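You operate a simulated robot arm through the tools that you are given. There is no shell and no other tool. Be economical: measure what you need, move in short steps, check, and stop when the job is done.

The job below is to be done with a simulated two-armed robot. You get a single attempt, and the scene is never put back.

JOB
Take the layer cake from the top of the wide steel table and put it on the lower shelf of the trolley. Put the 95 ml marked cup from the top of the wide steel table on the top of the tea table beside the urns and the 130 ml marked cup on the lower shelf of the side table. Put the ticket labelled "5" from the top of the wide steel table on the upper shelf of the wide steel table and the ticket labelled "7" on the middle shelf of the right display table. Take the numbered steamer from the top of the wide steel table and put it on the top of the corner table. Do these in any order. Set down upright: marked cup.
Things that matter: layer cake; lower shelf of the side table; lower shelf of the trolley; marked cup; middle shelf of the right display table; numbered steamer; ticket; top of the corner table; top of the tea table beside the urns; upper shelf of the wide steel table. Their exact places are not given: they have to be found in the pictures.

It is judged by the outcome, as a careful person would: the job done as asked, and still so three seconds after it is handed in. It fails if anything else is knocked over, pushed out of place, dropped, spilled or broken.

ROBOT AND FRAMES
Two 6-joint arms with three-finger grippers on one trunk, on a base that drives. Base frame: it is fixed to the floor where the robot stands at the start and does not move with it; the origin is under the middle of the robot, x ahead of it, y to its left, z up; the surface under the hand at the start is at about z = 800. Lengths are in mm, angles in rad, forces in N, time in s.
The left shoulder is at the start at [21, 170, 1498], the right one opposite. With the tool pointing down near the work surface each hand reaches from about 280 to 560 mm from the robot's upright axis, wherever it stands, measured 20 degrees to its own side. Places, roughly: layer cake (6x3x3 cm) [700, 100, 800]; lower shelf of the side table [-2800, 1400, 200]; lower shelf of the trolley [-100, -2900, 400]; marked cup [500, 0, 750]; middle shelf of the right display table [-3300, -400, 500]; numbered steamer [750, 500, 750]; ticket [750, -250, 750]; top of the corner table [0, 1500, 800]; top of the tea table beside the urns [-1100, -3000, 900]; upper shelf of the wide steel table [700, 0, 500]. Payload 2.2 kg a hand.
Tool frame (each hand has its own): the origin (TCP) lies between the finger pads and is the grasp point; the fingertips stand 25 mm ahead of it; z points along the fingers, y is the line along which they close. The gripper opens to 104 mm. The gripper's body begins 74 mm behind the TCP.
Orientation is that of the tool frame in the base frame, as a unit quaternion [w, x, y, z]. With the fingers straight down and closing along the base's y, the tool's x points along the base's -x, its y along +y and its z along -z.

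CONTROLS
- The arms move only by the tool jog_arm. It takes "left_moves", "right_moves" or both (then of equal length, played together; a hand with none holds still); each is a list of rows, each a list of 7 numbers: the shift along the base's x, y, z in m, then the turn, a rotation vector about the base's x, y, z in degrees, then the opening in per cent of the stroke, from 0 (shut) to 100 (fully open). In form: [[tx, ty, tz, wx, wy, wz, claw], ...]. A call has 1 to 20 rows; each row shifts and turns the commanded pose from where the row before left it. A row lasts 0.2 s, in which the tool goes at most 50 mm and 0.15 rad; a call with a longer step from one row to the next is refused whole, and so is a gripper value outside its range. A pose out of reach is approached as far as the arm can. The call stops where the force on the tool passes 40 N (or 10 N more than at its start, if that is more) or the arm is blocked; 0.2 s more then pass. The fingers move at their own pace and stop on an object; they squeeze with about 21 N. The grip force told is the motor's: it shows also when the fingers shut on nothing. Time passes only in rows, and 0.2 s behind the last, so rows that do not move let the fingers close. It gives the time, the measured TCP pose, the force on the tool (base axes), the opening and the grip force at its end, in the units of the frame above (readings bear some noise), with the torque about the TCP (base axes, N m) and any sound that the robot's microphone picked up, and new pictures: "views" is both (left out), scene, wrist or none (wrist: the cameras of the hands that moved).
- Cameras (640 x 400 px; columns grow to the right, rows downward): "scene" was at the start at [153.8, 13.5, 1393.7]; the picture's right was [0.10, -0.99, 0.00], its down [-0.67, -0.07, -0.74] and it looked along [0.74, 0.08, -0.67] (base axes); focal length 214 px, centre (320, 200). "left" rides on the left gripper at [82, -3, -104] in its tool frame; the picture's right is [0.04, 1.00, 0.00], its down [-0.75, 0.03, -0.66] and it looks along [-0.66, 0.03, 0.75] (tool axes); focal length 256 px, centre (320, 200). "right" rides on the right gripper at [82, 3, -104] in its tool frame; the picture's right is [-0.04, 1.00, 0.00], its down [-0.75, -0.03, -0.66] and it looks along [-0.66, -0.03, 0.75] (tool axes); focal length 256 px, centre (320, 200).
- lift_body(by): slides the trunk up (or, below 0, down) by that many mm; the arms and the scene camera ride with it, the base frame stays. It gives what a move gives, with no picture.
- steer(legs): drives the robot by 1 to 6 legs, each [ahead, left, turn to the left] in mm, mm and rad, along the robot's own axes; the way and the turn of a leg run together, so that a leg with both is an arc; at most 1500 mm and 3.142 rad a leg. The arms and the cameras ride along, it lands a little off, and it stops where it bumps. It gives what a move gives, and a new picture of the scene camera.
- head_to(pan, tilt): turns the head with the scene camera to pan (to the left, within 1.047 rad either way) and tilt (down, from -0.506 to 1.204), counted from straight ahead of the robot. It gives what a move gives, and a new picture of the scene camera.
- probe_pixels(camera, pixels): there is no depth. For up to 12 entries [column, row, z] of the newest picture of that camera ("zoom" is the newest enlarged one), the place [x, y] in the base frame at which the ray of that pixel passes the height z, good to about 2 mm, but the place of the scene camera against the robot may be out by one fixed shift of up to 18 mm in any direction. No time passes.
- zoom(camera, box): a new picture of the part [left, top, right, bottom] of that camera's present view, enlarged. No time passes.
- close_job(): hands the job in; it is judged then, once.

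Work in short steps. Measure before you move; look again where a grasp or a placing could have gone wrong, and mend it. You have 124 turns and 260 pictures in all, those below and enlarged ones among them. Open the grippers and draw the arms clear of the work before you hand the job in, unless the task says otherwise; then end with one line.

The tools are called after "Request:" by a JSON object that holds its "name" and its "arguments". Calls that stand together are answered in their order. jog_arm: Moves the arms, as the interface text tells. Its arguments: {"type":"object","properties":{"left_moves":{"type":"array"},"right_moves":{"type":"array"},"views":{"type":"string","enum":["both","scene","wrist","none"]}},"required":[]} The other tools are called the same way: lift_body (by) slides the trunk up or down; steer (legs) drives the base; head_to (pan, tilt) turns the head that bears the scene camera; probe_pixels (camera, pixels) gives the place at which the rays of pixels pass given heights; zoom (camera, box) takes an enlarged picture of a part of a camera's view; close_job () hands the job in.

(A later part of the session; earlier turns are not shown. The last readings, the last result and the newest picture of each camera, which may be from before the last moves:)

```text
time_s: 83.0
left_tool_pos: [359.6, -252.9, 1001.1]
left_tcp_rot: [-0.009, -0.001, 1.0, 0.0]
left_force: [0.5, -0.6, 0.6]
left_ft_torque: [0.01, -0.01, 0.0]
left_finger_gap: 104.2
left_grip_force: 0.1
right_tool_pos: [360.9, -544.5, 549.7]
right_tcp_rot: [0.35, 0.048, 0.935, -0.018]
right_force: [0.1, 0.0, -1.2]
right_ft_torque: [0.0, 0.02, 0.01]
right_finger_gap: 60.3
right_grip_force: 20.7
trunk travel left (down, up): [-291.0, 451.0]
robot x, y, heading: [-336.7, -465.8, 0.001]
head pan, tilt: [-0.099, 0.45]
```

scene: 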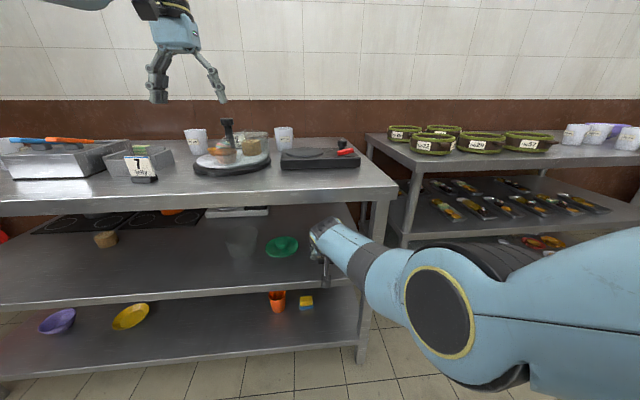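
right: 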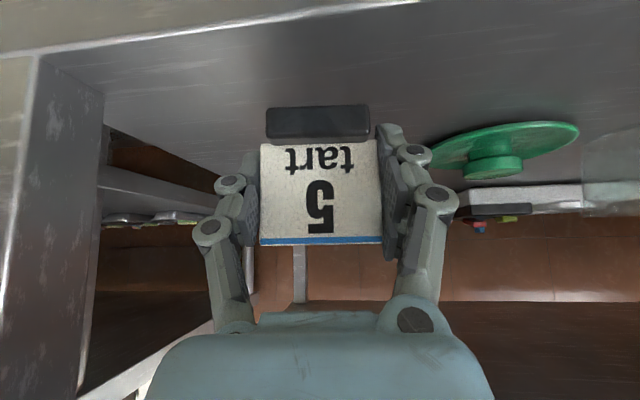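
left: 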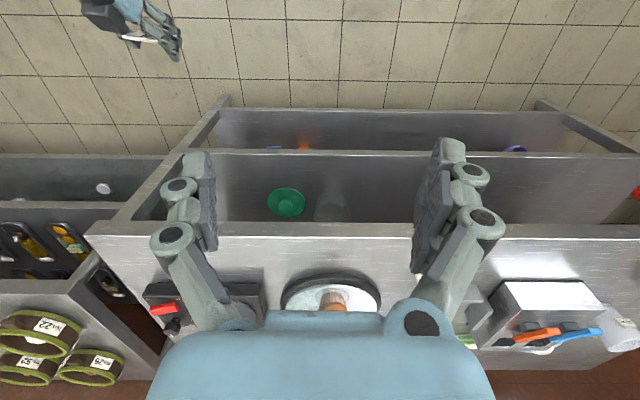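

No contact yet; I continue 3 mm at a time.

Request:
{"name": "jog_arm", "arguments": {"right_moves": [[0, 0, -0.003, 0, 0, 0, 20], [0, 0, -0.003, 0, 0, 0, 20], [0, 0, 0, 0, 0, 0, 20]], "views": "none"}}

Request:
{"name": "jog_arm", "arguments": {"right_moves": [[0, 0, -0.003, 0, 0, 0, 20], [0, 0, 0, 0, 0, 0, 20]], "views": "none"}}

Request:
{"name": "jog_arm", "arguments": {"right_moves": [[0, 0, -0.003, 0, 0, 0, 20], [0, 0, 0, 0, 0, 0, 20]], "views": "wrist"}}

```text
time_s: 83.8
left_tool_pos: [360.4, -253.7, 1003.1]
left_tcp_rot: [-0.009, -0.001, 1.0, 0.001]
left_force: [0.1, -0.5, 0.0]
left_ft_torque: [-0.02, 0.02, -0.02]
left_finger_gap: 104.0
left_grip_force: 0.2
right_tool_pos: [360.6, -545.5, 545.2]
right_tcp_rot: [0.349, 0.048, 0.936, -0.018]
right_force: [0.2, 0.5, -1.0]
right_ft_torque: [0.0, -0.04, 0.02]
right_finger_gap: 59.9
right_grip_force: 20.7
trunk travel left (down, up): [-291.0, 451.0]
robot x, y, heading: [-338.2, -467.5, 0.001]
head pan, tilt: [-0.099, 0.45]
```

```text
time_s: 84.4
left_tool_pos: [359.1, -253.4, 1003.1]
left_tcp_rot: [-0.008, -0.001, 1.0, 0.001]
left_force: [-0.1, 0.1, 0.2]
left_ft_torque: [0.02, 0.02, 0.05]
left_finger_gap: 104.0
left_grip_force: 0.0
right_tool_pos: [361.6, -544.7, 542.7]
right_tcp_rot: [0.35, 0.047, 0.935, -0.018]
right_force: [-0.7, 0.4, -0.7]
right_ft_torque: [-0.01, 0.0, -0.03]
right_finger_gap: 60.1
right_grip_force: 21.3
trunk travel left (down, up): [-291.0, 451.0]
robot x, y, heading: [-332.3, -465.7, 0.003]
head pan, tilt: [-0.099, 0.45]
```

```text
time_s: 85.0
left_tool_pos: [360.1, -253.0, 1002.4]
left_tcp_rot: [-0.009, -0.001, 1.0, 0.001]
left_force: [0.0, 0.3, -0.4]
left_ft_torque: [-0.03, 0.0, -0.05]
left_finger_gap: 104.2
left_grip_force: 0.1
right_tool_pos: [359.9, -543.9, 538.7]
right_tcp_rot: [0.35, 0.049, 0.935, -0.018]
right_force: [0.9, 0.4, 0.3]
right_ft_torque: [0.0, -0.01, 0.0]
right_finger_gap: 60.0
right_grip_force: 20.6
trunk travel left (down, up): [-291.0, 451.0]
robot x, y, heading: [-335.7, -465.2, 0.002]
head pan, tilt: [-0.099, 0.45]
```

right: 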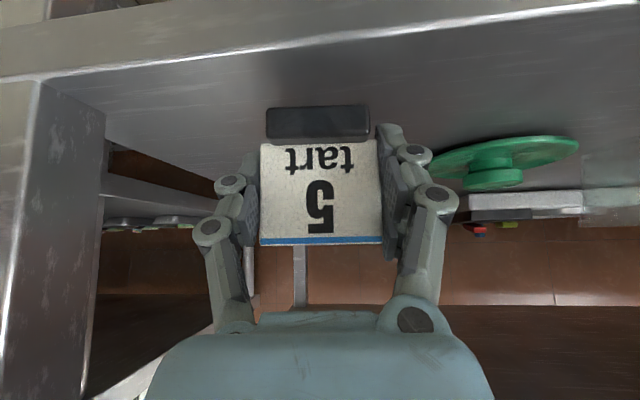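

Request:
{"name": "probe_pixels", "arguments": {"camera": "right", "pixels": [[320, 38, 480], [320, 38, 490], [320, 38, 500], [320, 38, 510], [500, 140, 500], [500, 140, 490], [318, 107, 503], [318, 107, 495]]}}

```text
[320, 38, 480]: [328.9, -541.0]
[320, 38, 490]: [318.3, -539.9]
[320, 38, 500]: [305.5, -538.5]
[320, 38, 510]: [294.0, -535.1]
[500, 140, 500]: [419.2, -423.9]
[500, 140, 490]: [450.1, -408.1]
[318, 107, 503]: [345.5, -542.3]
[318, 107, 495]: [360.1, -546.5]
```

The shelf is at about z 495, so contact is near. I continue in 2-3 mm steps.

Request:
{"name": "jog_arm", "arguments": {"right_moves": [[0, 0, -0.003, 0, 0, 0, 20], [0, 0, 0, 0, 0, 0, 20], [0, 0, 0, 0, 0, 0, 20]], "views": "none"}}

Request:
{"name": "jog_arm", "arguments": {"right_moves": [[0, 0, -0.003, 0, 0, 0, 20], [0, 0, 0, 0, 0, 0, 20], [0, 0, 0, 0, 0, 0, 20]], "views": "wrist"}}

```text
time_s: 85.8
left_tool_pos: [360.2, -253.8, 1001.2]
left_tcp_rot: [-0.009, 0.0, 1.0, 0.001]
left_force: [0.0, 1.0, -0.8]
left_ft_torque: [0.02, 0.0, 0.01]
left_finger_gap: 104.1
left_grip_force: 0.1
right_tool_pos: [360.0, -544.1, 538.6]
right_tcp_rot: [0.35, 0.049, 0.935, -0.018]
right_force: [0.5, 1.0, -0.9]
right_ft_torque: [0.01, -0.03, 0.02]
right_finger_gap: 60.1
right_grip_force: 21.0
right hand out of reach, approached as far as the arm can: row 1
trunk travel left (down, up): [-291.0, 451.0]
robot x, y, heading: [-334.2, -464.3, 0.002]
head pan, tilt: [-0.099, 0.45]
```

```text
time_s: 86.6
left_tool_pos: [359.6, -254.1, 1001.5]
left_tcp_rot: [-0.009, -0.001, 1.0, 0.001]
left_force: [0.4, -1.4, -1.1]
left_ft_torque: [0.01, 0.03, 0.03]
left_finger_gap: 104.1
left_grip_force: 0.1
right_tool_pos: [359.2, -545.2, 538.4]
right_tcp_rot: [0.349, 0.047, 0.936, -0.017]
right_force: [0.1, 1.0, 0.0]
right_ft_torque: [0.01, 0.0, -0.02]
right_finger_gap: 59.7
right_grip_force: 20.3
trunk travel left (down, up): [-291.0, 451.0]
robot x, y, heading: [-330.7, -464.6, 0.002]
head pan, tilt: [-0.099, 0.45]
```

right: 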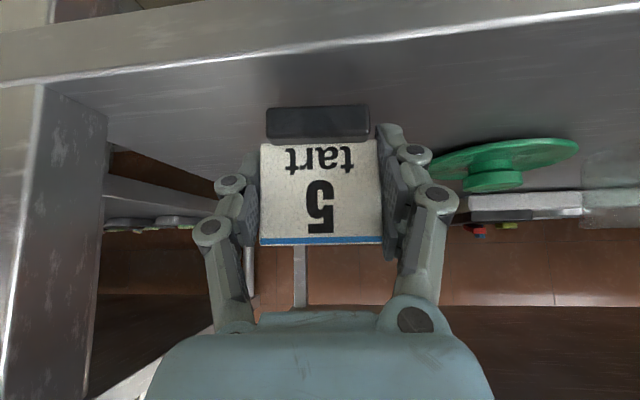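

Reach limit, so I use the trunk for the last millimetres (the left hand has ample height).

Request:
{"name": "lift_body", "arguments": {"by": -4}}

Request:
{"name": "lift_body", "arguments": {"by": -3}}

Request:
{"name": "lift_body", "arguments": {"by": -3}}

```text
time_s: 87.2
left_tool_pos: [360.6, -253.7, 998.6]
left_tcp_rot: [-0.009, -0.001, 1.0, 0.0]
left_force: [-0.6, -0.5, 0.4]
left_ft_torque: [-0.04, 0.0, -0.02]
left_finger_gap: 104.0
left_grip_force: 0.0
right_tool_pos: [359.0, -545.9, 532.5]
right_tcp_rot: [0.349, 0.048, 0.936, -0.017]
right_force: [-0.7, -0.1, -0.7]
right_ft_torque: [0.01, -0.02, -0.01]
right_finger_gap: 60.1
right_grip_force: 20.8
trunk travel left (down, up): [-287.0, 455.0]
robot x, y, heading: [-331.6, -462.6, -0.001]
head pan, tilt: [-0.099, 0.45]
```

```text
time_s: 87.7
left_tool_pos: [361.8, -253.1, 995.5]
left_tcp_rot: [-0.009, -0.001, 1.0, 0.001]
left_force: [-0.3, 0.7, 0.0]
left_ft_torque: [0.02, -0.03, 0.04]
left_finger_gap: 104.1
left_grip_force: 0.0
right_tool_pos: [358.7, -545.6, 530.0]
right_tcp_rot: [0.349, 0.048, 0.936, -0.017]
right_force: [-1.6, -0.3, -0.6]
right_ft_torque: [0.03, 0.01, -0.01]
right_finger_gap: 60.2
right_grip_force: 21.5
trunk travel left (down, up): [-284.0, 458.0]
robot x, y, heading: [-336.2, -469.8, 0.003]
head pan, tilt: [-0.099, 0.45]
```

```text
time_s: 88.2
left_tool_pos: [363.5, -254.4, 991.6]
left_tcp_rot: [-0.01, -0.001, 1.0, 0.001]
left_force: [0.5, -0.1, 0.1]
left_ft_torque: [0.0, -0.01, -0.01]
left_finger_gap: 104.0
left_grip_force: 0.1
right_tool_pos: [359.1, -546.1, 526.9]
right_tcp_rot: [0.348, 0.048, 0.936, -0.018]
right_force: [0.0, -0.9, -0.9]
right_ft_torque: [-0.02, -0.01, 0.0]
right_finger_gap: 59.8
right_grip_force: 21.2
trunk travel left (down, up): [-281.0, 461.0]
robot x, y, heading: [-333.9, -467.6, 0.005]
head pan, tilt: [-0.099, 0.45]
```

Request:
{"name": "lift_body", "arguments": {"by": -3}}

Request:
{"name": "jog_arm", "arguments": {"right_moves": [[0, 0, 0, 0, 0, 0, 20]], "views": "wrist"}}

Request:
{"name": "probe_pixels", "arguments": {"camera": "right", "pixels": [[320, 52, 480], [320, 52, 490], [320, 52, 500]]}}

```text
time_s: 88.7
left_tool_pos: [361.1, -254.4, 991.2]
left_tcp_rot: [-0.009, -0.001, 1.0, 0.001]
left_force: [0.2, 0.4, 0.2]
left_ft_torque: [-0.01, 0.0, -0.01]
left_finger_gap: 103.9
left_grip_force: 0.0
right_tool_pos: [359.2, -546.7, 527.6]
right_tcp_rot: [0.351, 0.048, 0.935, -0.017]
right_force: [-1.3, 0.4, 13.8]
right_ft_torque: [-0.34, 0.11, -0.04]
right_finger_gap: 60.5
right_grip_force: 21.1
trunk travel left (down, up): [-278.0, 464.0]
robot x, y, heading: [-336.2, -467.4, -0.001]
head pan, tilt: [-0.099, 0.45]
```

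```text
time_s: 89.1
left_tool_pos: [361.0, -252.7, 990.2]
left_tcp_rot: [-0.009, 0.0, 1.0, 0.001]
left_force: [0.0, 0.2, 0.0]
left_ft_torque: [-0.01, -0.02, 0.03]
left_finger_gap: 104.1
left_grip_force: 0.0
right_tool_pos: [357.9, -546.1, 526.8]
right_tcp_rot: [0.35, 0.048, 0.935, -0.017]
right_force: [2.6, -1.8, 16.1]
right_ft_torque: [-0.24, 0.05, -0.04]
right_finger_gap: 60.3
right_grip_force: 21.0
trunk travel left (down, up): [-278.0, 464.0]
robot x, y, heading: [-332.7, -464.6, 0.002]
head pan, tilt: [-0.099, 0.45]
```

right: 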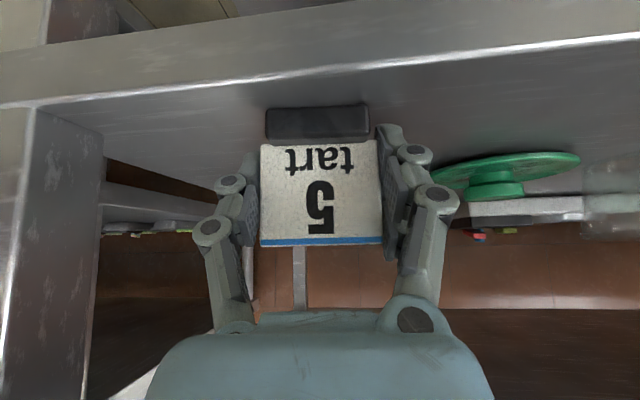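

```text
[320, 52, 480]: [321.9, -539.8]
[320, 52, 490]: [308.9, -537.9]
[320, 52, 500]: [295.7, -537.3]
```

Contact is made (≈15 N). I ease 1 mm, open, and withdraw backwards.

Request:
{"name": "lift_body", "arguments": {"by": 1}}

Request:
{"name": "jog_arm", "arguments": {"right_moves": [[0, 0, 0, 0, 0, 0, 68], [0, 0, 0, 0, 0, 0, 78], [0, 0, 0, 0, 0, 0, 85], [0, 0, 0, 0, 0, 0, 85]], "views": "wrist"}}

```text
time_s: 89.6
left_tool_pos: [360.3, -252.3, 990.0]
left_tcp_rot: [-0.01, 0.0, 1.0, 0.001]
left_force: [-0.2, -0.1, -0.6]
left_ft_torque: [-0.01, 0.01, -0.02]
left_finger_gap: 104.1
left_grip_force: 0.1
right_tool_pos: [357.9, -544.1, 525.1]
right_tcp_rot: [0.35, 0.048, 0.935, -0.016]
right_force: [4.7, -0.1, 14.9]
right_ft_torque: [-0.19, -0.12, 0.03]
right_finger_gap: 59.8
right_grip_force: 20.8
trunk travel left (down, up): [-279.0, 463.0]
robot x, y, heading: [-335.2, -466.6, -0.001]
head pan, tilt: [-0.099, 0.45]
```

```text
time_s: 90.6
left_tool_pos: [361.9, -253.1, 990.3]
left_tcp_rot: [-0.011, -0.001, 1.0, 0.001]
left_force: [-0.2, 1.0, 0.4]
left_ft_torque: [-0.02, -0.01, 0.0]
left_finger_gap: 103.7
left_grip_force: 0.1
right_tool_pos: [358.2, -544.6, 524.9]
right_tcp_rot: [0.349, 0.048, 0.936, -0.017]
right_force: [0.0, 0.4, -0.2]
right_ft_torque: [0.03, 0.02, 0.0]
right_finger_gap: 88.4
right_grip_force: 0.1
trunk travel left (down, up): [-279.0, 463.0]
robot x, y, heading: [-332.9, -464.8, 0.003]
head pan, tilt: [-0.099, 0.45]
```

right: 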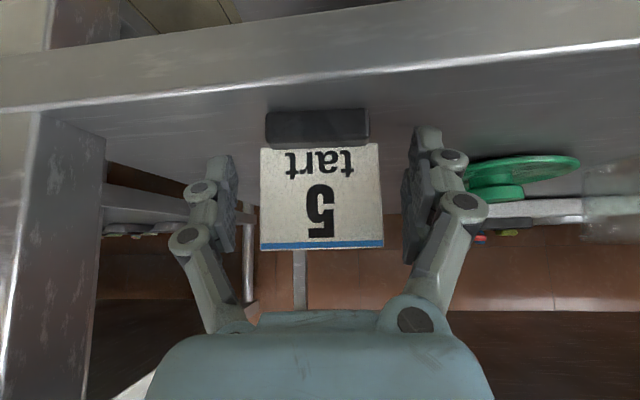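

Released and standing. I back out 250 mm and check.

Request:
{"name": "steer", "arguments": {"legs": [[-250, 0, 0]]}}

Request:
{"name": "zoom", "arguments": {"camera": "scene", "box": [200, 150, 420, 300]}}

```text
time_s: 92.5
left_tool_pos: [110.0, -252.4, 990.1]
left_tcp_rot: [-0.011, -0.003, 1.0, 0.001]
left_force: [0.1, 0.0, 0.6]
left_ft_torque: [0.0, -0.07, 0.0]
left_finger_gap: 104.1
left_grip_force: 0.1
right_tool_pos: [107.2, -543.3, 525.6]
right_tcp_rot: [0.348, 0.046, 0.936, -0.015]
right_force: [-0.8, 0.0, 0.8]
right_ft_torque: [0.03, 0.02, -0.02]
right_finger_gap: 88.4
right_grip_force: 0.1
trunk travel left (down, up): [-279.0, 463.0]
robot x, y, heading: [-586.4, -467.7, 0.006]
head pan, tilt: [-0.099, 0.45]
```

scene: 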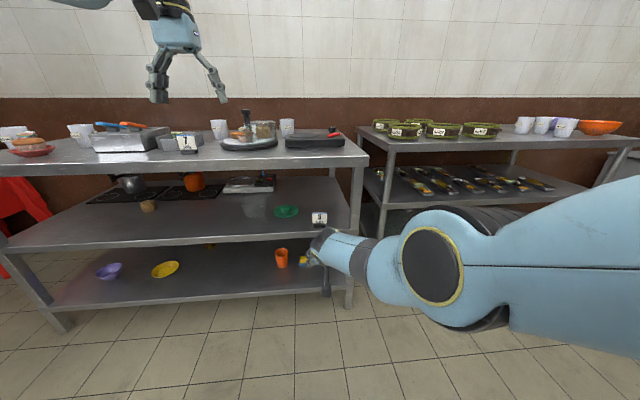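

```text
2.67 times, centred on (310, 225) of scene
```

zoom: 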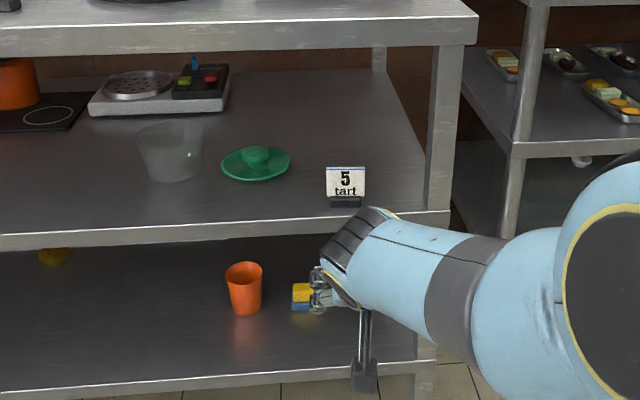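

Ticket 5 stands on the upper shelf. Next are the cake and the 95 ml cup: I raise the trunk, turn the right hand back to pointing down, and go towards the table's left part.

Request:
{"name": "lift_body", "arguments": {"by": 400}}

Request:
{"name": "jog_arm", "arguments": {"right_moves": [[-0.015, 0, 0.03, 0, 8, 1.2, 100], [-0.018, 0, 0.03, 0, 8, 1.2, 100], [-0.02, 0, 0.03, 0, 8, 1.2, 100], [-0.02, 0, 0.03, 0, 8, 1.2, 100], [-0.02, 0, 0.03, 0, 8, 0.6, 100]], "views": "none"}}

Request:
{"name": "steer", "arguments": {"legs": [[400, 750, 0]]}}

Request:
{"name": "head_to", "arguments": {"pan": 0.0, "tilt": 0.9}}

```text
time_s: 96.3
left_tool_pos: [85.8, -251.8, 1468.4]
left_tcp_rot: [0.048, -0.002, 0.999, 0.001]
left_force: [0.1, -0.7, 0.1]
left_ft_torque: [0.02, 0.02, 0.04]
left_finger_gap: 104.0
left_grip_force: 0.1
right_tool_pos: [140.7, -543.6, 1013.5]
right_tcp_rot: [0.408, 0.047, 0.912, -0.013]
right_force: [-0.8, 0.0, -0.5]
right_ft_torque: [-0.02, 0.0, 0.01]
right_finger_gap: 88.4
right_grip_force: 0.1
trunk travel left (down, up): [-679.0, 63.0]
robot x, y, heading: [-582.5, -469.7, 0.003]
head pan, tilt: [-0.099, 0.45]
```

```text
time_s: 97.5
left_tool_pos: [87.2, -251.1, 1468.9]
left_tcp_rot: [0.048, -0.003, 0.999, 0.001]
left_force: [-0.1, 0.1, 0.4]
left_ft_torque: [0.02, -0.01, 0.0]
left_finger_gap: 103.9
left_grip_force: 0.1
right_tool_pos: [47.6, -544.4, 1161.3]
right_tcp_rot: [0.07, -0.003, 0.998, -0.007]
right_force: [0.6, 0.5, 0.0]
right_ft_torque: [-0.02, 0.0, -0.02]
right_finger_gap: 103.9
right_grip_force: 0.0
trunk travel left (down, up): [-679.0, 63.0]
robot x, y, heading: [-585.0, -466.7, 0.005]
head pan, tilt: [-0.099, 0.45]
```

```text
time_s: 102.1
left_tool_pos: [480.4, 513.3, 1467.8]
left_tcp_rot: [0.048, -0.002, 0.999, 0.001]
left_force: [1.0, 0.0, 0.2]
left_ft_torque: [0.0, 0.01, -0.04]
left_finger_gap: 104.1
left_grip_force: 0.1
right_tool_pos: [442.3, 222.1, 1161.8]
right_tcp_rot: [0.072, -0.001, 0.997, -0.008]
right_force: [0.1, -0.2, 0.0]
right_ft_torque: [-0.01, -0.04, -0.02]
right_finger_gap: 104.0
right_grip_force: 0.1
trunk travel left (down, up): [-679.0, 63.0]
robot x, y, heading: [-192.4, 301.9, 0.001]
head pan, tilt: [-0.099, 0.45]
```

scene: 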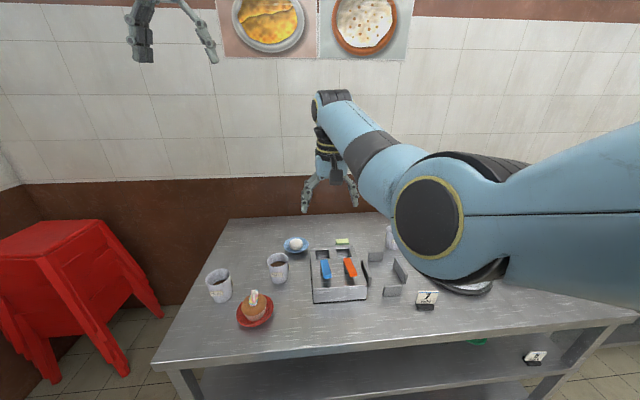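

```text
time_s: 103.0
left_tool_pos: [480.1, 512.6, 1469.2]
left_tcp_rot: [0.049, -0.001, 0.999, 0.002]
left_force: [0.3, -1.5, -0.5]
left_ft_torque: [0.02, -0.02, 0.01]
left_finger_gap: 104.0
left_grip_force: 0.1
right_tool_pos: [441.6, 222.0, 1162.0]
right_tcp_rot: [0.071, -0.002, 0.997, -0.008]
right_force: [0.7, 0.0, 0.0]
right_ft_torque: [0.01, 0.02, 0.0]
right_finger_gap: 103.9
right_grip_force: 0.1
trunk travel left (down, up): [-679.0, 63.0]
robot x, y, heading: [-194.8, 300.7, 0.005]
head pan, tilt: [0.0, 0.901]
```

scene: 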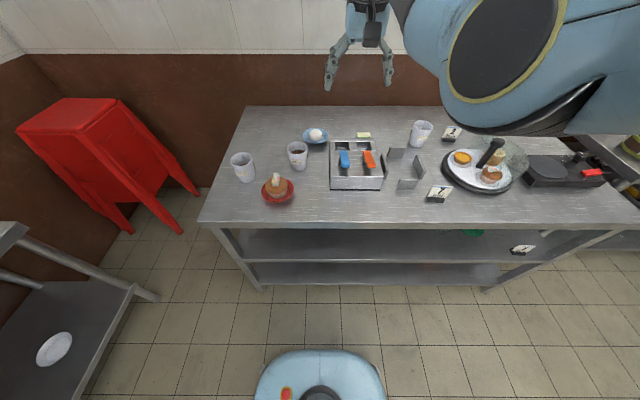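

I drive ahead 225 mm, lower the trunk 200 mm and bring the right hand upright near the cake.

Request:
{"name": "steer", "arguments": {"legs": [[225, -15, 0]]}}

Request:
{"name": "jog_arm", "arguments": {"right_moves": [[0, -0.04, 0, 0, 4, 0, 80], [0, -0.04, 0, 0, 4, 0, 80], [0, -0.02, 0, 0, 0, 0, 80]], "left_moves": [[0, 0, -0.04, 0, 0, 0, 100], [0, 0, -0.04, 0, 0, 0, 100], [0, 0, -0.04, 0, 0, 0, 100]], "views": "none"}}

Request:
{"name": "lift_body", "arguments": {"by": -200}}

Request:
{"name": "jog_arm", "arguments": {"right_moves": [[0, 0, 0, 0, 0, 0, 80]]}}

```text
time_s: 104.7
left_tool_pos: [706.3, 495.5, 1468.2]
left_tcp_rot: [0.048, 0.001, 0.999, 0.001]
left_force: [0.9, 0.4, -0.4]
left_ft_torque: [-0.04, -0.03, 0.02]
left_finger_gap: 104.3
left_grip_force: 0.1
right_tool_pos: [666.7, 204.2, 1160.9]
right_tcp_rot: [0.07, 0.002, 0.997, -0.008]
right_force: [-0.2, -0.1, 0.3]
right_ft_torque: [-0.01, 0.02, -0.01]
right_finger_gap: 103.8
right_grip_force: 0.0
trunk travel left (down, up): [-679.0, 63.0]
robot x, y, heading: [33.1, 288.7, 0.003]
head pan, tilt: [0.0, 0.901]
```

scene: 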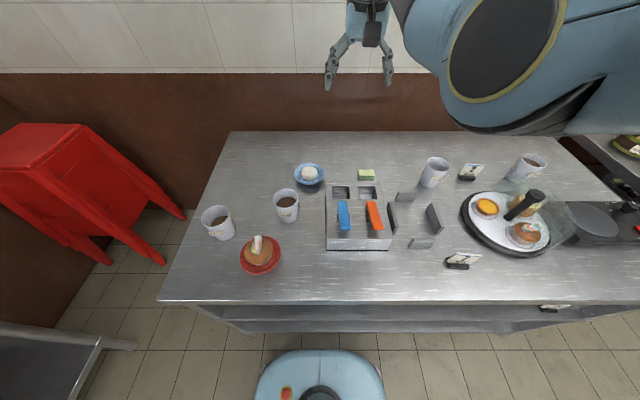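

```text
time_s: 105.5
left_tool_pos: [710.2, 494.1, 1350.7]
left_tcp_rot: [0.049, 0.0, 0.999, 0.002]
left_force: [0.5, 0.0, -0.7]
left_ft_torque: [0.0, 0.03, 0.0]
left_finger_gap: 104.1
left_grip_force: 0.0
right_tool_pos: [666.7, 104.9, 1160.1]
right_tcp_rot: [0.002, 0.001, 1.0, -0.009]
right_force: [0.2, 0.6, 0.4]
right_ft_torque: [0.04, 0.01, -0.02]
right_finger_gap: 83.2
right_grip_force: 0.1
trunk travel left (down, up): [-679.0, 63.0]
robot x, y, heading: [33.1, 286.6, 0.001]
head pan, tilt: [0.0, 0.901]
```

```text
time_s: 107.6
left_tool_pos: [707.2, 494.7, 1148.7]
left_tcp_rot: [0.048, 0.001, 0.999, 0.001]
left_force: [-0.7, 0.2, 0.3]
left_ft_torque: [-0.03, 0.0, 0.0]
left_finger_gap: 104.1
left_grip_force: 0.0
right_tool_pos: [667.4, 104.1, 960.3]
right_tcp_rot: [0.002, 0.001, 1.0, -0.008]
right_force: [-0.5, 0.1, 0.1]
right_ft_torque: [-0.02, 0.0, 0.04]
right_finger_gap: 83.0
right_grip_force: 0.0
trunk travel left (down, up): [-479.0, 263.0]
robot x, y, heading: [32.0, 283.6, -0.003]
head pan, tilt: [0.0, 0.901]
```

```text
time_s: 108.0
left_tool_pos: [706.7, 494.2, 1149.5]
left_tcp_rot: [0.047, 0.001, 0.999, 0.002]
left_force: [1.0, 0.8, -0.4]
left_ft_torque: [0.02, -0.01, 0.0]
left_finger_gap: 103.9
left_grip_force: 0.2
right_tool_pos: [667.0, 103.9, 960.4]
right_tcp_rot: [0.001, 0.001, 1.0, -0.008]
right_force: [0.7, 0.5, -0.8]
right_ft_torque: [0.06, -0.01, 0.03]
right_finger_gap: 83.4
right_grip_force: 0.0
trunk travel left (down, up): [-479.0, 263.0]
robot x, y, heading: [32.3, 284.9, -0.003]
head pan, tilt: [0.0, 0.901]
```

scene: 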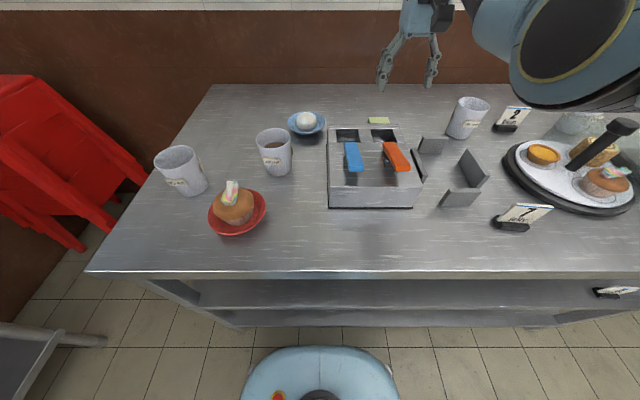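
right: 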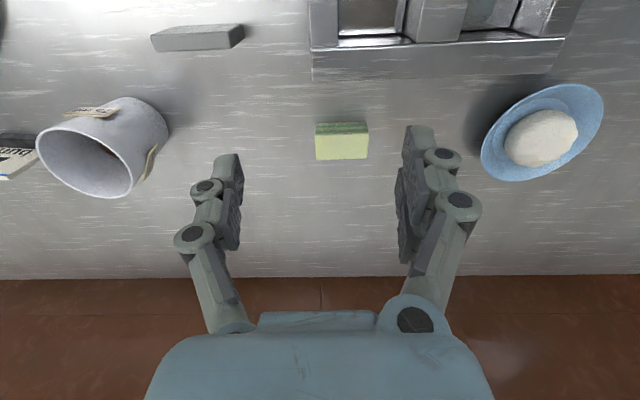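

The cake's top is at (342,146); its place is measured for the grasp.

Request:
{"name": "probe_pixels", "arguments": {"camera": "right", "pixels": [[315, 146, 828], [369, 146, 828], [342, 132, 828], [342, 160, 828], [342, 122, 800], [400, 78, 800], [400, 42, 860]]}}

```text
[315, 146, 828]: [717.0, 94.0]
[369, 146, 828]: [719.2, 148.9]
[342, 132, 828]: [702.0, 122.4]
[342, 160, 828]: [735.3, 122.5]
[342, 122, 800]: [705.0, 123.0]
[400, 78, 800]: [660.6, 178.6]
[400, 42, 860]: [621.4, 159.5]
```

Cake centre (718,121), 55 mm wide. I raise the hand, lower the trunk 130 mm for reach, and centre above it.

Request:
{"name": "jog_arm", "arguments": {"right_moves": [[0, 0.008, 0.04, 0, 0, 0, 80], [0, 0.009, 0.04, 0, 0, 0, 80]], "views": "none"}}

Request:
{"name": "lift_body", "arguments": {"by": -130}}

Request:
{"name": "jog_arm", "arguments": {"right_moves": [[0.03, 0, 0, 0, 0, 0, 80], [0.021, 0, 0, 0, 0, 0, 80], [0, 0, -0.03, 0, 0, 0, 80], [0, 0, 0, 0, 0, 0, 80]], "views": "wrist"}}

```text
time_s: 108.6
left_tool_pos: [707.5, 495.5, 1148.8]
left_tcp_rot: [0.048, 0.001, 0.999, 0.001]
left_force: [0.5, 0.4, 1.0]
left_ft_torque: [-0.02, 0.04, 0.02]
left_finger_gap: 104.0
left_grip_force: 0.0
right_tool_pos: [669.1, 122.6, 1039.5]
right_tcp_rot: [0.001, 0.001, 1.0, -0.008]
right_force: [-0.7, 0.6, -0.7]
right_ft_torque: [0.04, 0.0, 0.01]
right_finger_gap: 83.2
right_grip_force: 0.1
trunk travel left (down, up): [-479.0, 263.0]
robot x, y, heading: [30.0, 290.9, 0.004]
head pan, tilt: [0.0, 0.901]
```

```text
time_s: 110.2
left_tool_pos: [713.6, 494.2, 983.0]
left_tcp_rot: [0.02, 0.001, 1.0, 0.001]
left_force: [0.9, -0.2, 0.0]
left_ft_torque: [-0.01, 0.01, 0.04]
left_finger_gap: 103.9
left_grip_force: 0.0
right_tool_pos: [668.2, 121.4, 873.7]
right_tcp_rot: [-0.028, 0.001, 1.0, -0.008]
right_force: [-0.9, 0.5, 0.3]
right_ft_torque: [0.01, -0.02, 0.0]
right_finger_gap: 83.2
right_grip_force: 0.0
trunk travel left (down, up): [-349.0, 393.0]
robot x, y, heading: [33.8, 284.8, 0.003]
head pan, tilt: [0.0, 0.901]
```

```text
time_s: 111.2
left_tool_pos: [714.3, 495.9, 981.5]
left_tcp_rot: [0.021, 0.001, 1.0, 0.001]
left_force: [-0.5, 0.2, 0.6]
left_ft_torque: [0.0, -0.02, 0.01]
left_finger_gap: 103.9
left_grip_force: 0.0
right_tool_pos: [712.3, 122.1, 845.6]
right_tcp_rot: [-0.027, 0.0, 1.0, -0.008]
right_force: [0.3, -0.7, -0.4]
right_ft_torque: [0.0, 0.01, 0.02]
right_finger_gap: 83.2
right_grip_force: 0.1
right hand out of reach, approached as far as the arm can: row 3
trunk travel left (down, up): [-349.0, 393.0]
robot x, y, heading: [31.8, 284.0, 0.0]
head pan, tilt: [0.0, 0.901]
```

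right: 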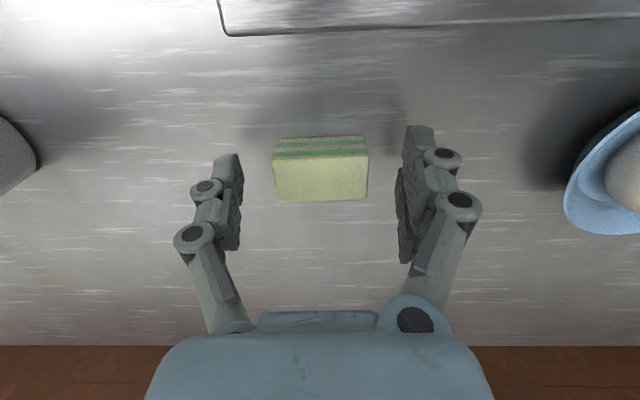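

The cake lies between the fingers. I descend 16 mm and close.

Request:
{"name": "jog_arm", "arguments": {"right_moves": [[0, 0, -0.016, 0, 0, 0, 80], [0, 0, 0, 0, 0, 0, 60], [0, 0, 0, 0, 0, 0, 40], [0, 0, 0, 0, 0, 0, 20], [0, 0, 0, 0, 0, 0, 20]], "views": "wrist"}}

```text
time_s: 112.4
left_tool_pos: [712.4, 495.1, 981.4]
left_tcp_rot: [0.02, 0.001, 1.0, 0.0]
left_force: [0.3, 0.1, 0.7]
left_ft_torque: [0.0, 0.01, 0.0]
left_finger_gap: 103.8
left_grip_force: 0.1
right_tool_pos: [710.5, 119.4, 828.1]
right_tcp_rot: [-0.028, 0.0, 1.0, -0.009]
right_force: [0.7, 0.0, 0.4]
right_ft_torque: [-0.01, -0.01, -0.01]
right_finger_gap: 52.8
right_grip_force: 20.7
right hand out of reach, approached as far as the arm can: row 1
trunk travel left (down, up): [-349.0, 393.0]
robot x, y, heading: [36.1, 285.1, -0.003]
head pan, tilt: [0.0, 0.901]
```

right: 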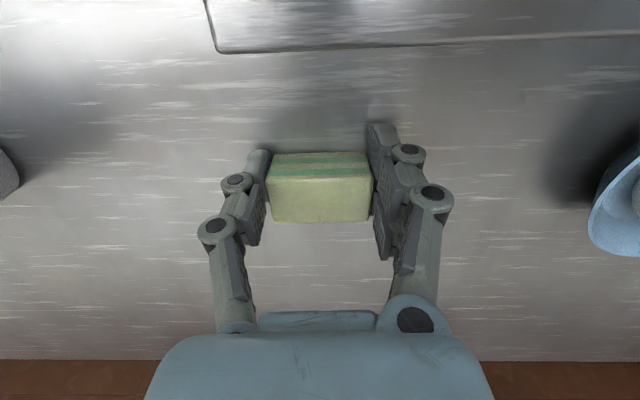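

The cake is held (52.8 mm). I lift with the trunk 180 mm and move the left hand above the 95 ml cup for a look.

Request:
{"name": "lift_body", "arguments": {"by": 180}}

Request:
{"name": "jog_arm", "arguments": {"left_moves": [[-0.04, 0.01, -0.01, 0, 1.2, 0, 100], [-0.04, 0.01, -0.01, 0, 1.2, 0, 100], [-0.04, 0.01, -0.01, 0, 0, 0, 100], [-0.04, 0.01, -0.01, 0, 0, 0, 100], [-0.04, 0.01, -0.01, 0, 0, 0, 100], [-0.04, 0.01, -0.01, 0, 0, 0, 100], [-0.02, 0.01, -0.01, 0, 0, 0, 100]]}}

```text
time_s: 114.4
left_tool_pos: [714.7, 495.0, 1162.7]
left_tcp_rot: [0.02, 0.002, 1.0, 0.001]
left_force: [-0.5, -0.2, -0.7]
left_ft_torque: [-0.02, -0.01, -0.04]
left_finger_gap: 104.2
left_grip_force: 0.1
right_tool_pos: [712.2, 119.0, 1048.5]
right_tcp_rot: [0.002, 0.001, 1.0, -0.008]
right_force: [0.9, 0.0, -1.4]
right_ft_torque: [0.01, 0.01, -0.03]
right_finger_gap: 53.0
right_grip_force: 20.8
trunk travel left (down, up): [-529.0, 213.0]
robot x, y, heading: [34.9, 285.0, 0.002]
head pan, tilt: [0.0, 0.901]
```

```text
time_s: 116.0
left_tool_pos: [621.4, 568.3, 1012.4]
left_tcp_rot: [-0.001, 0.001, 1.0, 0.001]
left_force: [0.0, 0.2, -0.1]
left_ft_torque: [0.03, 0.03, 0.0]
left_finger_gap: 103.9
left_grip_force: 0.0
left hand out of reach, approached as far as the arm can: row 1, 2, 3, 4, 5, 6, 7
right_tool_pos: [711.3, 120.0, 1048.7]
right_tcp_rot: [0.002, 0.001, 1.0, -0.007]
right_force: [0.0, -0.2, -1.1]
right_ft_torque: [0.03, 0.03, 0.0]
right_finger_gap: 53.2
right_grip_force: 20.9
trunk travel left (down, up): [-529.0, 213.0]
robot x, y, heading: [36.1, 284.2, 0.005]
head pan, tilt: [0.0, 0.901]
```

scene: 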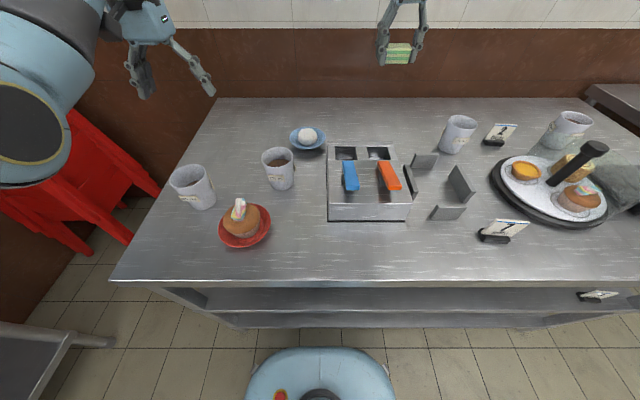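
left: 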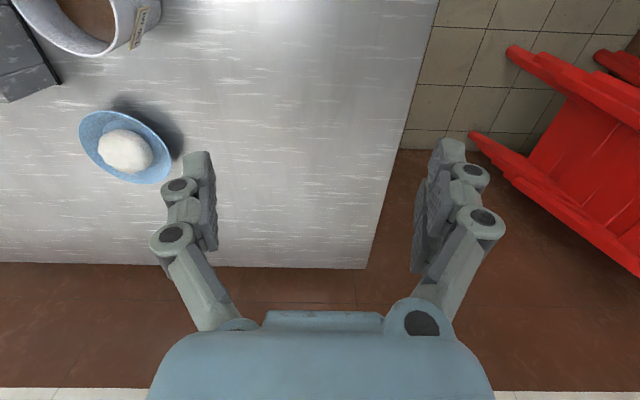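

The arm has a narrow usable distance band; backing the robot 130 mm brings the left hand right over the 95 ml cup.

Request:
{"name": "steer", "arguments": {"legs": [[-150, 0, 0]]}}

Request:
{"name": "jog_arm", "arguments": {"left_moves": [[0, 0, -0.02, 0, 0, 0, 100]], "views": "wrist"}}

```text
time_s: 117.4
left_tool_pos: [467.1, 568.5, 1013.1]
left_tcp_rot: [0.0, 0.002, 1.0, 0.001]
left_force: [-0.1, 0.2, -0.5]
left_ft_torque: [-0.01, -0.03, 0.02]
left_finger_gap: 103.9
left_grip_force: 0.1
right_tool_pos: [557.1, 119.0, 1049.4]
right_tcp_rot: [0.002, 0.002, 1.0, -0.008]
right_force: [-0.3, 0.0, -0.9]
right_ft_torque: [0.02, -0.01, -0.02]
right_finger_gap: 52.7
right_grip_force: 20.6
trunk travel left (down, up): [-529.0, 213.0]
robot x, y, heading: [-119.6, 285.9, -0.004]
head pan, tilt: [0.0, 0.901]
```

scene: 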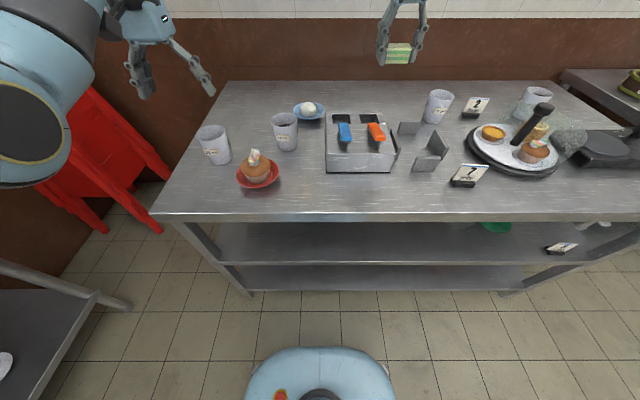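

```text
time_s: 117.8
left_tool_pos: [469.1, 567.0, 991.2]
left_tcp_rot: [0.0, 0.002, 1.0, 0.0]
left_force: [0.3, 0.2, -0.4]
left_ft_torque: [0.02, 0.03, -0.04]
left_finger_gap: 103.9
left_grip_force: 0.1
right_tool_pos: [559.1, 118.7, 1047.9]
right_tcp_rot: [0.002, 0.001, 1.0, -0.008]
right_force: [0.3, 0.1, -0.9]
right_ft_torque: [0.01, 0.01, -0.02]
right_finger_gap: 52.8
right_grip_force: 21.3
trunk travel left (down, up): [-529.0, 213.0]
robot x, y, heading: [-119.1, 284.1, -0.001]
head pan, tilt: [0.0, 0.901]
```

left: 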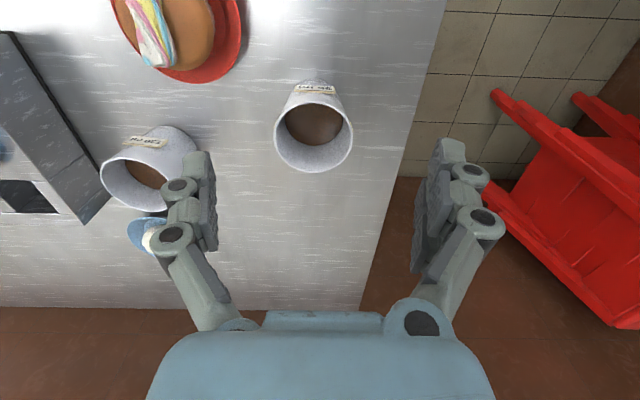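

Request:
{"name": "probe_pixels", "arguments": {"camera": "left", "pixels": [[274, 130, 885], [352, 130, 885], [313, 88, 885], [313, 172, 885], [274, 130, 870], [352, 130, 870], [313, 88, 870], [313, 172, 870], [148, 165, 885]]}}

Request:
{"name": "probe_pixels", "arguments": {"camera": "scene", "pixels": [[196, 130, 885], [227, 126, 885], [219, 165, 800], [218, 163, 800], [270, 118, 885], [297, 116, 885]]}}

Request:
{"name": "zoom", "arguments": {"camera": "left", "box": [80, 60, 400, 260]}}

```text
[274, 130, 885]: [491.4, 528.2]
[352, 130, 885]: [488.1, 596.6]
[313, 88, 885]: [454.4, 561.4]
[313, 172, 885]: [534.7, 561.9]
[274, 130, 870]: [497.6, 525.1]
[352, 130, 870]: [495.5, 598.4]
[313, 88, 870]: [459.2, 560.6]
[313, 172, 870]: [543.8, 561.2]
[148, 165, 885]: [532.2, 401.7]
```

```text
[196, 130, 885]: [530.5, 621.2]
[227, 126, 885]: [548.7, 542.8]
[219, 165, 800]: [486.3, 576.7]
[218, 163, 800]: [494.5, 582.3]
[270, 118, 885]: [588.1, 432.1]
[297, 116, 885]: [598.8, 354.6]
```

```text
2.00 times, centred on (240, 160) of left
```

zoom: 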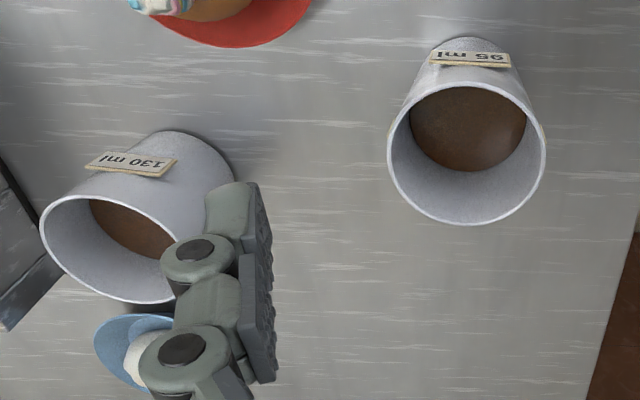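

The 95 ml cup is about 72 mm wide, centred at (493,562). I descend around it and close gently at mid-height.

Request:
{"name": "jog_arm", "arguments": {"left_moves": [[0.024, -0.005, 0, 0, 0, 0, 100], [0, 0, -0.04, 0, 0, 0, 100], [0, 0, -0.04, 0, 0, 0, 100], [0, 0, -0.04, 0, 0, 0, 100], [0, 0, -0.023, 0, 0, 0, 100], [0, 0, 0, 0, 0, 0, 100]], "views": "wrist"}}

```text
time_s: 119.2
left_tool_pos: [494.7, 560.5, 848.0]
left_tcp_rot: [0.001, 0.002, 1.0, 0.001]
left_force: [0.0, 0.4, -0.2]
left_ft_torque: [-0.01, -0.03, -0.01]
left_finger_gap: 103.8
left_grip_force: 0.1
right_tool_pos: [558.9, 117.8, 1049.0]
right_tcp_rot: [0.003, 0.001, 1.0, -0.008]
right_force: [0.5, 0.6, 0.1]
right_ft_torque: [-0.03, 0.0, -0.02]
right_finger_gap: 52.9
right_grip_force: 21.2
trunk travel left (down, up): [-529.0, 213.0]
robot x, y, heading: [-119.2, 285.2, -0.006]
head pan, tilt: [0.0, 0.901]
```

left: 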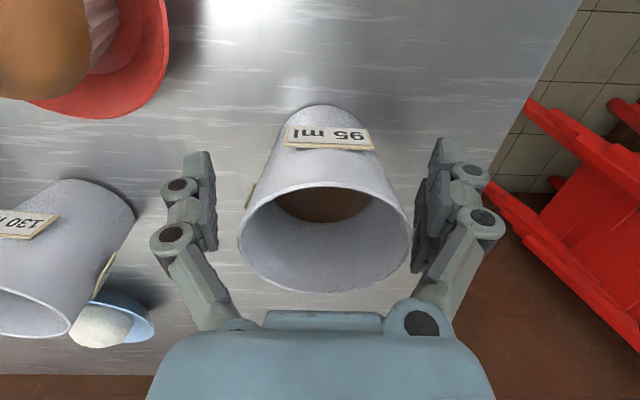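

Fingers straddle the cup evenly; I close.

Request:
{"name": "jog_arm", "arguments": {"left_moves": [[0, 0, 0, 0, 0, 0, 80], [0, 0, 0, 0, 0, 0, 70], [0, 0, 0, 0, 0, 0, 60], [0, 0, 0, 0, 0, 0, 45], [0, 0, 0, 0, 0, 0, 40], [0, 0, 0, 0, 0, 0, 40]], "views": "wrist"}}

```text
time_s: 120.6
left_tool_pos: [494.4, 559.7, 848.7]
left_tcp_rot: [0.0, 0.001, 1.0, 0.001]
left_force: [-0.9, 0.2, 0.6]
left_ft_torque: [0.0, 0.0, 0.01]
left_finger_gap: 85.9
left_grip_force: 21.0
right_tool_pos: [558.4, 118.3, 1048.8]
right_tcp_rot: [0.002, 0.002, 1.0, -0.008]
right_force: [0.8, -0.4, -0.9]
right_ft_torque: [-0.01, 0.01, 0.02]
right_finger_gap: 52.9
right_grip_force: 21.0
trunk travel left (down, up): [-529.0, 213.0]
robot x, y, heading: [-122.9, 285.5, 0.002]
head pan, tilt: [0.0, 0.901]
```

left: 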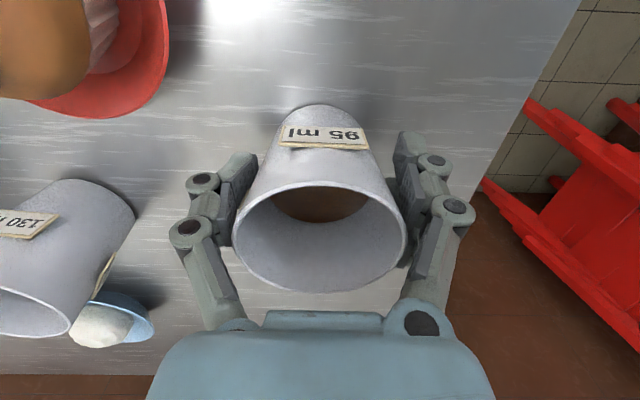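

The cup is gripped (86 mm incl. tag). I lift with the trunk, back off 400 mm and turn right to face the far side of the room.

Request:
{"name": "lift_body", "arguments": {"by": 205}}

Request:
{"name": "steer", "arguments": {"legs": [[-400, 0, 0], [0, 0, -1.57]]}}

Request:
{"name": "head_to", "arguments": {"pan": 0.0, "tilt": 0.35}}

```text
time_s: 122.8
left_tool_pos: [492.8, 562.2, 1053.7]
left_tcp_rot: [0.0, 0.002, 1.0, 0.0]
left_force: [-0.3, 0.7, -2.0]
left_ft_torque: [0.0, 0.02, 0.01]
left_finger_gap: 86.0
left_grip_force: 20.7
right_tool_pos: [557.8, 118.7, 1259.4]
right_tcp_rot: [0.008, 0.002, 1.0, -0.008]
right_force: [-0.5, 0.7, 0.3]
right_ft_torque: [0.0, 0.01, -0.01]
right_finger_gap: 52.9
right_grip_force: 20.8
trunk travel left (down, up): [-734.0, 8.0]
robot x, y, heading: [-119.7, 286.8, -0.002]
head pan, tilt: [0.0, 0.901]
```

```text
time_s: 129.2
left_tool_pos: [-262.9, -333.1, 1054.8]
left_tcp_rot: [0.001, 0.718, 0.696, 0.001]
left_force: [-0.2, 0.7, -1.2]
left_ft_torque: [0.03, 0.0, 0.0]
left_finger_gap: 86.2
left_grip_force: 21.6
right_tool_pos: [-707.9, -386.5, 1259.2]
right_tcp_rot: [0.0, 0.719, 0.695, -0.011]
right_force: [0.0, -0.5, -0.4]
right_ft_torque: [-0.03, -0.01, 0.0]
right_finger_gap: 53.0
right_grip_force: 21.1
trunk travel left (down, up): [-734.0, 8.0]
robot x, y, heading: [-524.3, 286.6, -1.605]
head pan, tilt: [0.0, 0.901]
```

scene: 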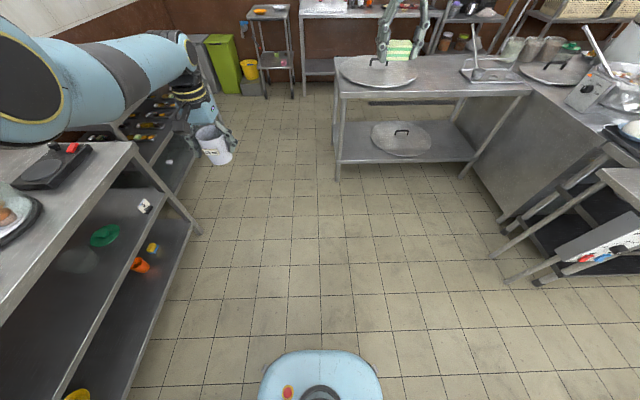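

```text
time_s: 130.2
left_tool_pos: [-262.4, -333.1, 1055.0]
left_tcp_rot: [0.001, 0.718, 0.696, 0.001]
left_force: [-0.5, 0.3, -0.3]
left_ft_torque: [0.05, 0.02, -0.02]
left_finger_gap: 85.9
left_grip_force: 20.7
right_tool_pos: [-708.2, -386.1, 1258.7]
right_tcp_rot: [-0.001, 0.719, 0.695, -0.01]
right_force: [-0.1, -0.2, -0.5]
right_ft_torque: [-0.01, 0.01, -0.01]
right_finger_gap: 52.9
right_grip_force: 21.1
trunk travel left (down, up): [-734.0, 8.0]
robot x, y, heading: [-523.1, 285.1, -1.607]
head pan, tilt: [0.0, 0.351]
```

scene: 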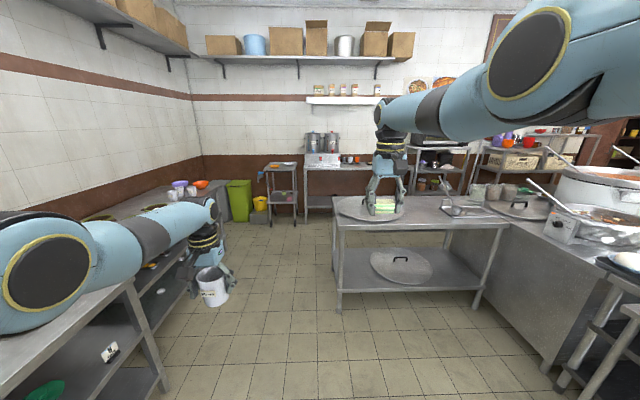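

Ahead: the narrow trolley at (280,185), the tea table with urns at (320,165); an island table at right. I measure floor points to plan the corridor.

Request:
{"name": "probe_pixels", "arguments": {"camera": "scene", "pixels": [[338, 312, 0], [295, 224, 0], [268, 222, 0], [308, 222, 0], [165, 390, 0], [230, 225, 0], [330, 222, 800], [262, 222, 0], [290, 163, 800], [266, 163, 800], [345, 168, 900], [306, 168, 900]]}}

Request:
{"name": "zoom", "arguments": {"camera": "scene", "box": [210, 110, 410, 240]}}

```text
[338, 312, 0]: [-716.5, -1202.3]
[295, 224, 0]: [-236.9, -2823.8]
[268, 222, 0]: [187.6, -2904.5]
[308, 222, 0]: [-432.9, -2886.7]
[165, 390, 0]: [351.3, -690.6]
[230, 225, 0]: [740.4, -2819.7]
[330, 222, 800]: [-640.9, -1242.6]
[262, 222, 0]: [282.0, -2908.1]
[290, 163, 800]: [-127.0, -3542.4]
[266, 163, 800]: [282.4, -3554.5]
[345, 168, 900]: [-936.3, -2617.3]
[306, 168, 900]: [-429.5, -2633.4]
```

```text
3.08 times, centred on (310, 175) of scene
```

zoom: 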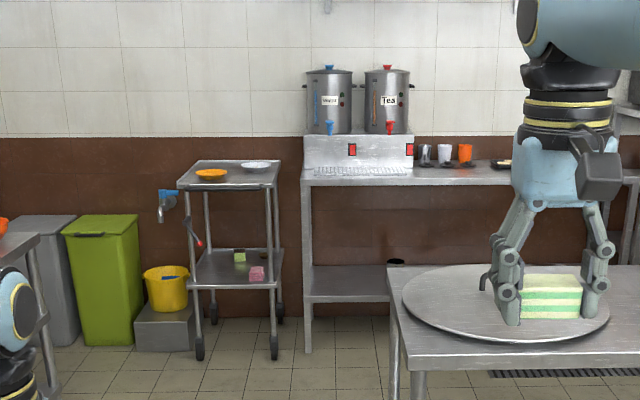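

The corridor centre is at x≈-180. I straighten up, shift left 330 mm and drive ahead about 2.1 m.

Request:
{"name": "steer", "arguments": {"legs": [[0, 0, 0.036], [500, 340, 0], [1500, 0, 0]]}}

Request:
{"name": "zoom", "arguments": {"camera": "scene", "box": [150, 80, 550, 330]}}

```text
time_s: 140.8
left_tool_pos: [112.9, -2273.7, 1053.7]
left_tcp_rot: [0.002, 0.708, 0.706, 0.001]
left_force: [-0.6, 0.3, -1.5]
left_ft_torque: [0.01, 0.03, -0.03]
left_finger_gap: 85.6
left_grip_force: 20.5
right_tool_pos: [-332.1, -2339.8, 1258.9]
right_tcp_rot: [0.0, 0.709, 0.705, -0.009]
right_force: [0.6, 0.6, -0.7]
right_ft_torque: [0.02, 0.01, -0.01]
right_finger_gap: 52.9
right_grip_force: 21.1
trunk travel left (down, up): [-734.0, 8.0]
robot x, y, heading: [-165.7, -1663.4, -1.576]
head pan, tilt: [0.0, 0.351]
```

scene: 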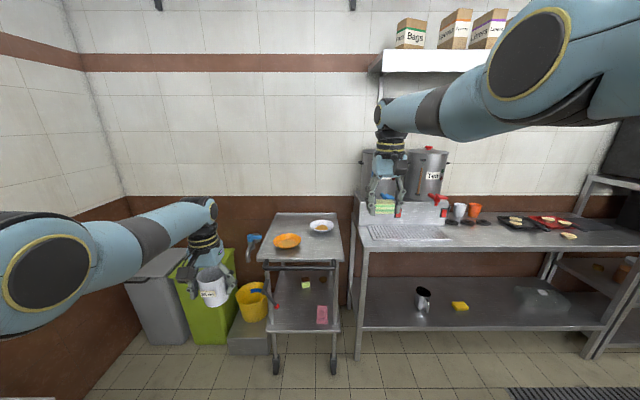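

```text
1.60 times, centred on (350, 205) of scene
```

zoom: 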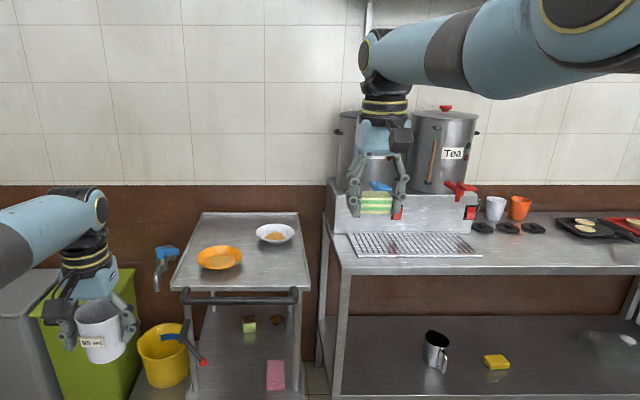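

I measure the trolley (feet, top and lower shelf edges) and the tea table.

Request:
{"name": "probe_pixels", "arguments": {"camera": "scene", "pixels": [[276, 373, 0], [334, 373, 0], [262, 261, 800], [341, 261, 800], [262, 261, 900], [273, 332, 300], [273, 332, 400], [337, 330, 300], [358, 358, 0], [365, 249, 900], [365, 249, 850], [600, 245, 900]]}}

Request:
{"name": "zoom", "arguments": {"camera": "scene", "box": [240, 200, 360, 390]}}

```text
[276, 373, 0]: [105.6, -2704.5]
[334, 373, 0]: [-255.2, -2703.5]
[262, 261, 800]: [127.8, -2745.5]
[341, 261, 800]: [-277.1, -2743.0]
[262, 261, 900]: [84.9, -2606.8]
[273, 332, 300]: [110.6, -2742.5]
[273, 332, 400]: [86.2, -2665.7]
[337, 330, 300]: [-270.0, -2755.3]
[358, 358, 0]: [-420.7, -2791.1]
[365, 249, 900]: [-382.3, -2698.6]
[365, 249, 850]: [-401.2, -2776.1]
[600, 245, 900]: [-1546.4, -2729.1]
```

```text
2.11 times, centred on (300, 295) of scene
```

zoom: 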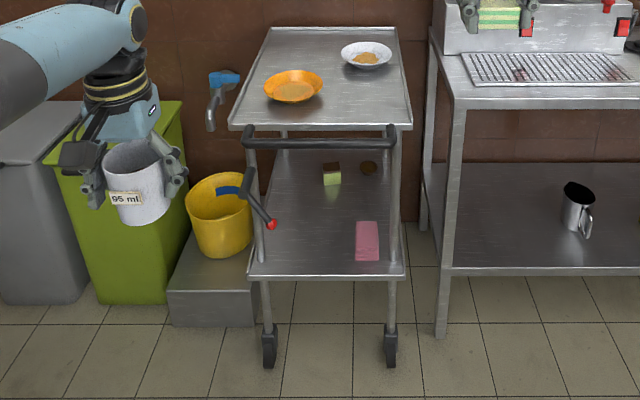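

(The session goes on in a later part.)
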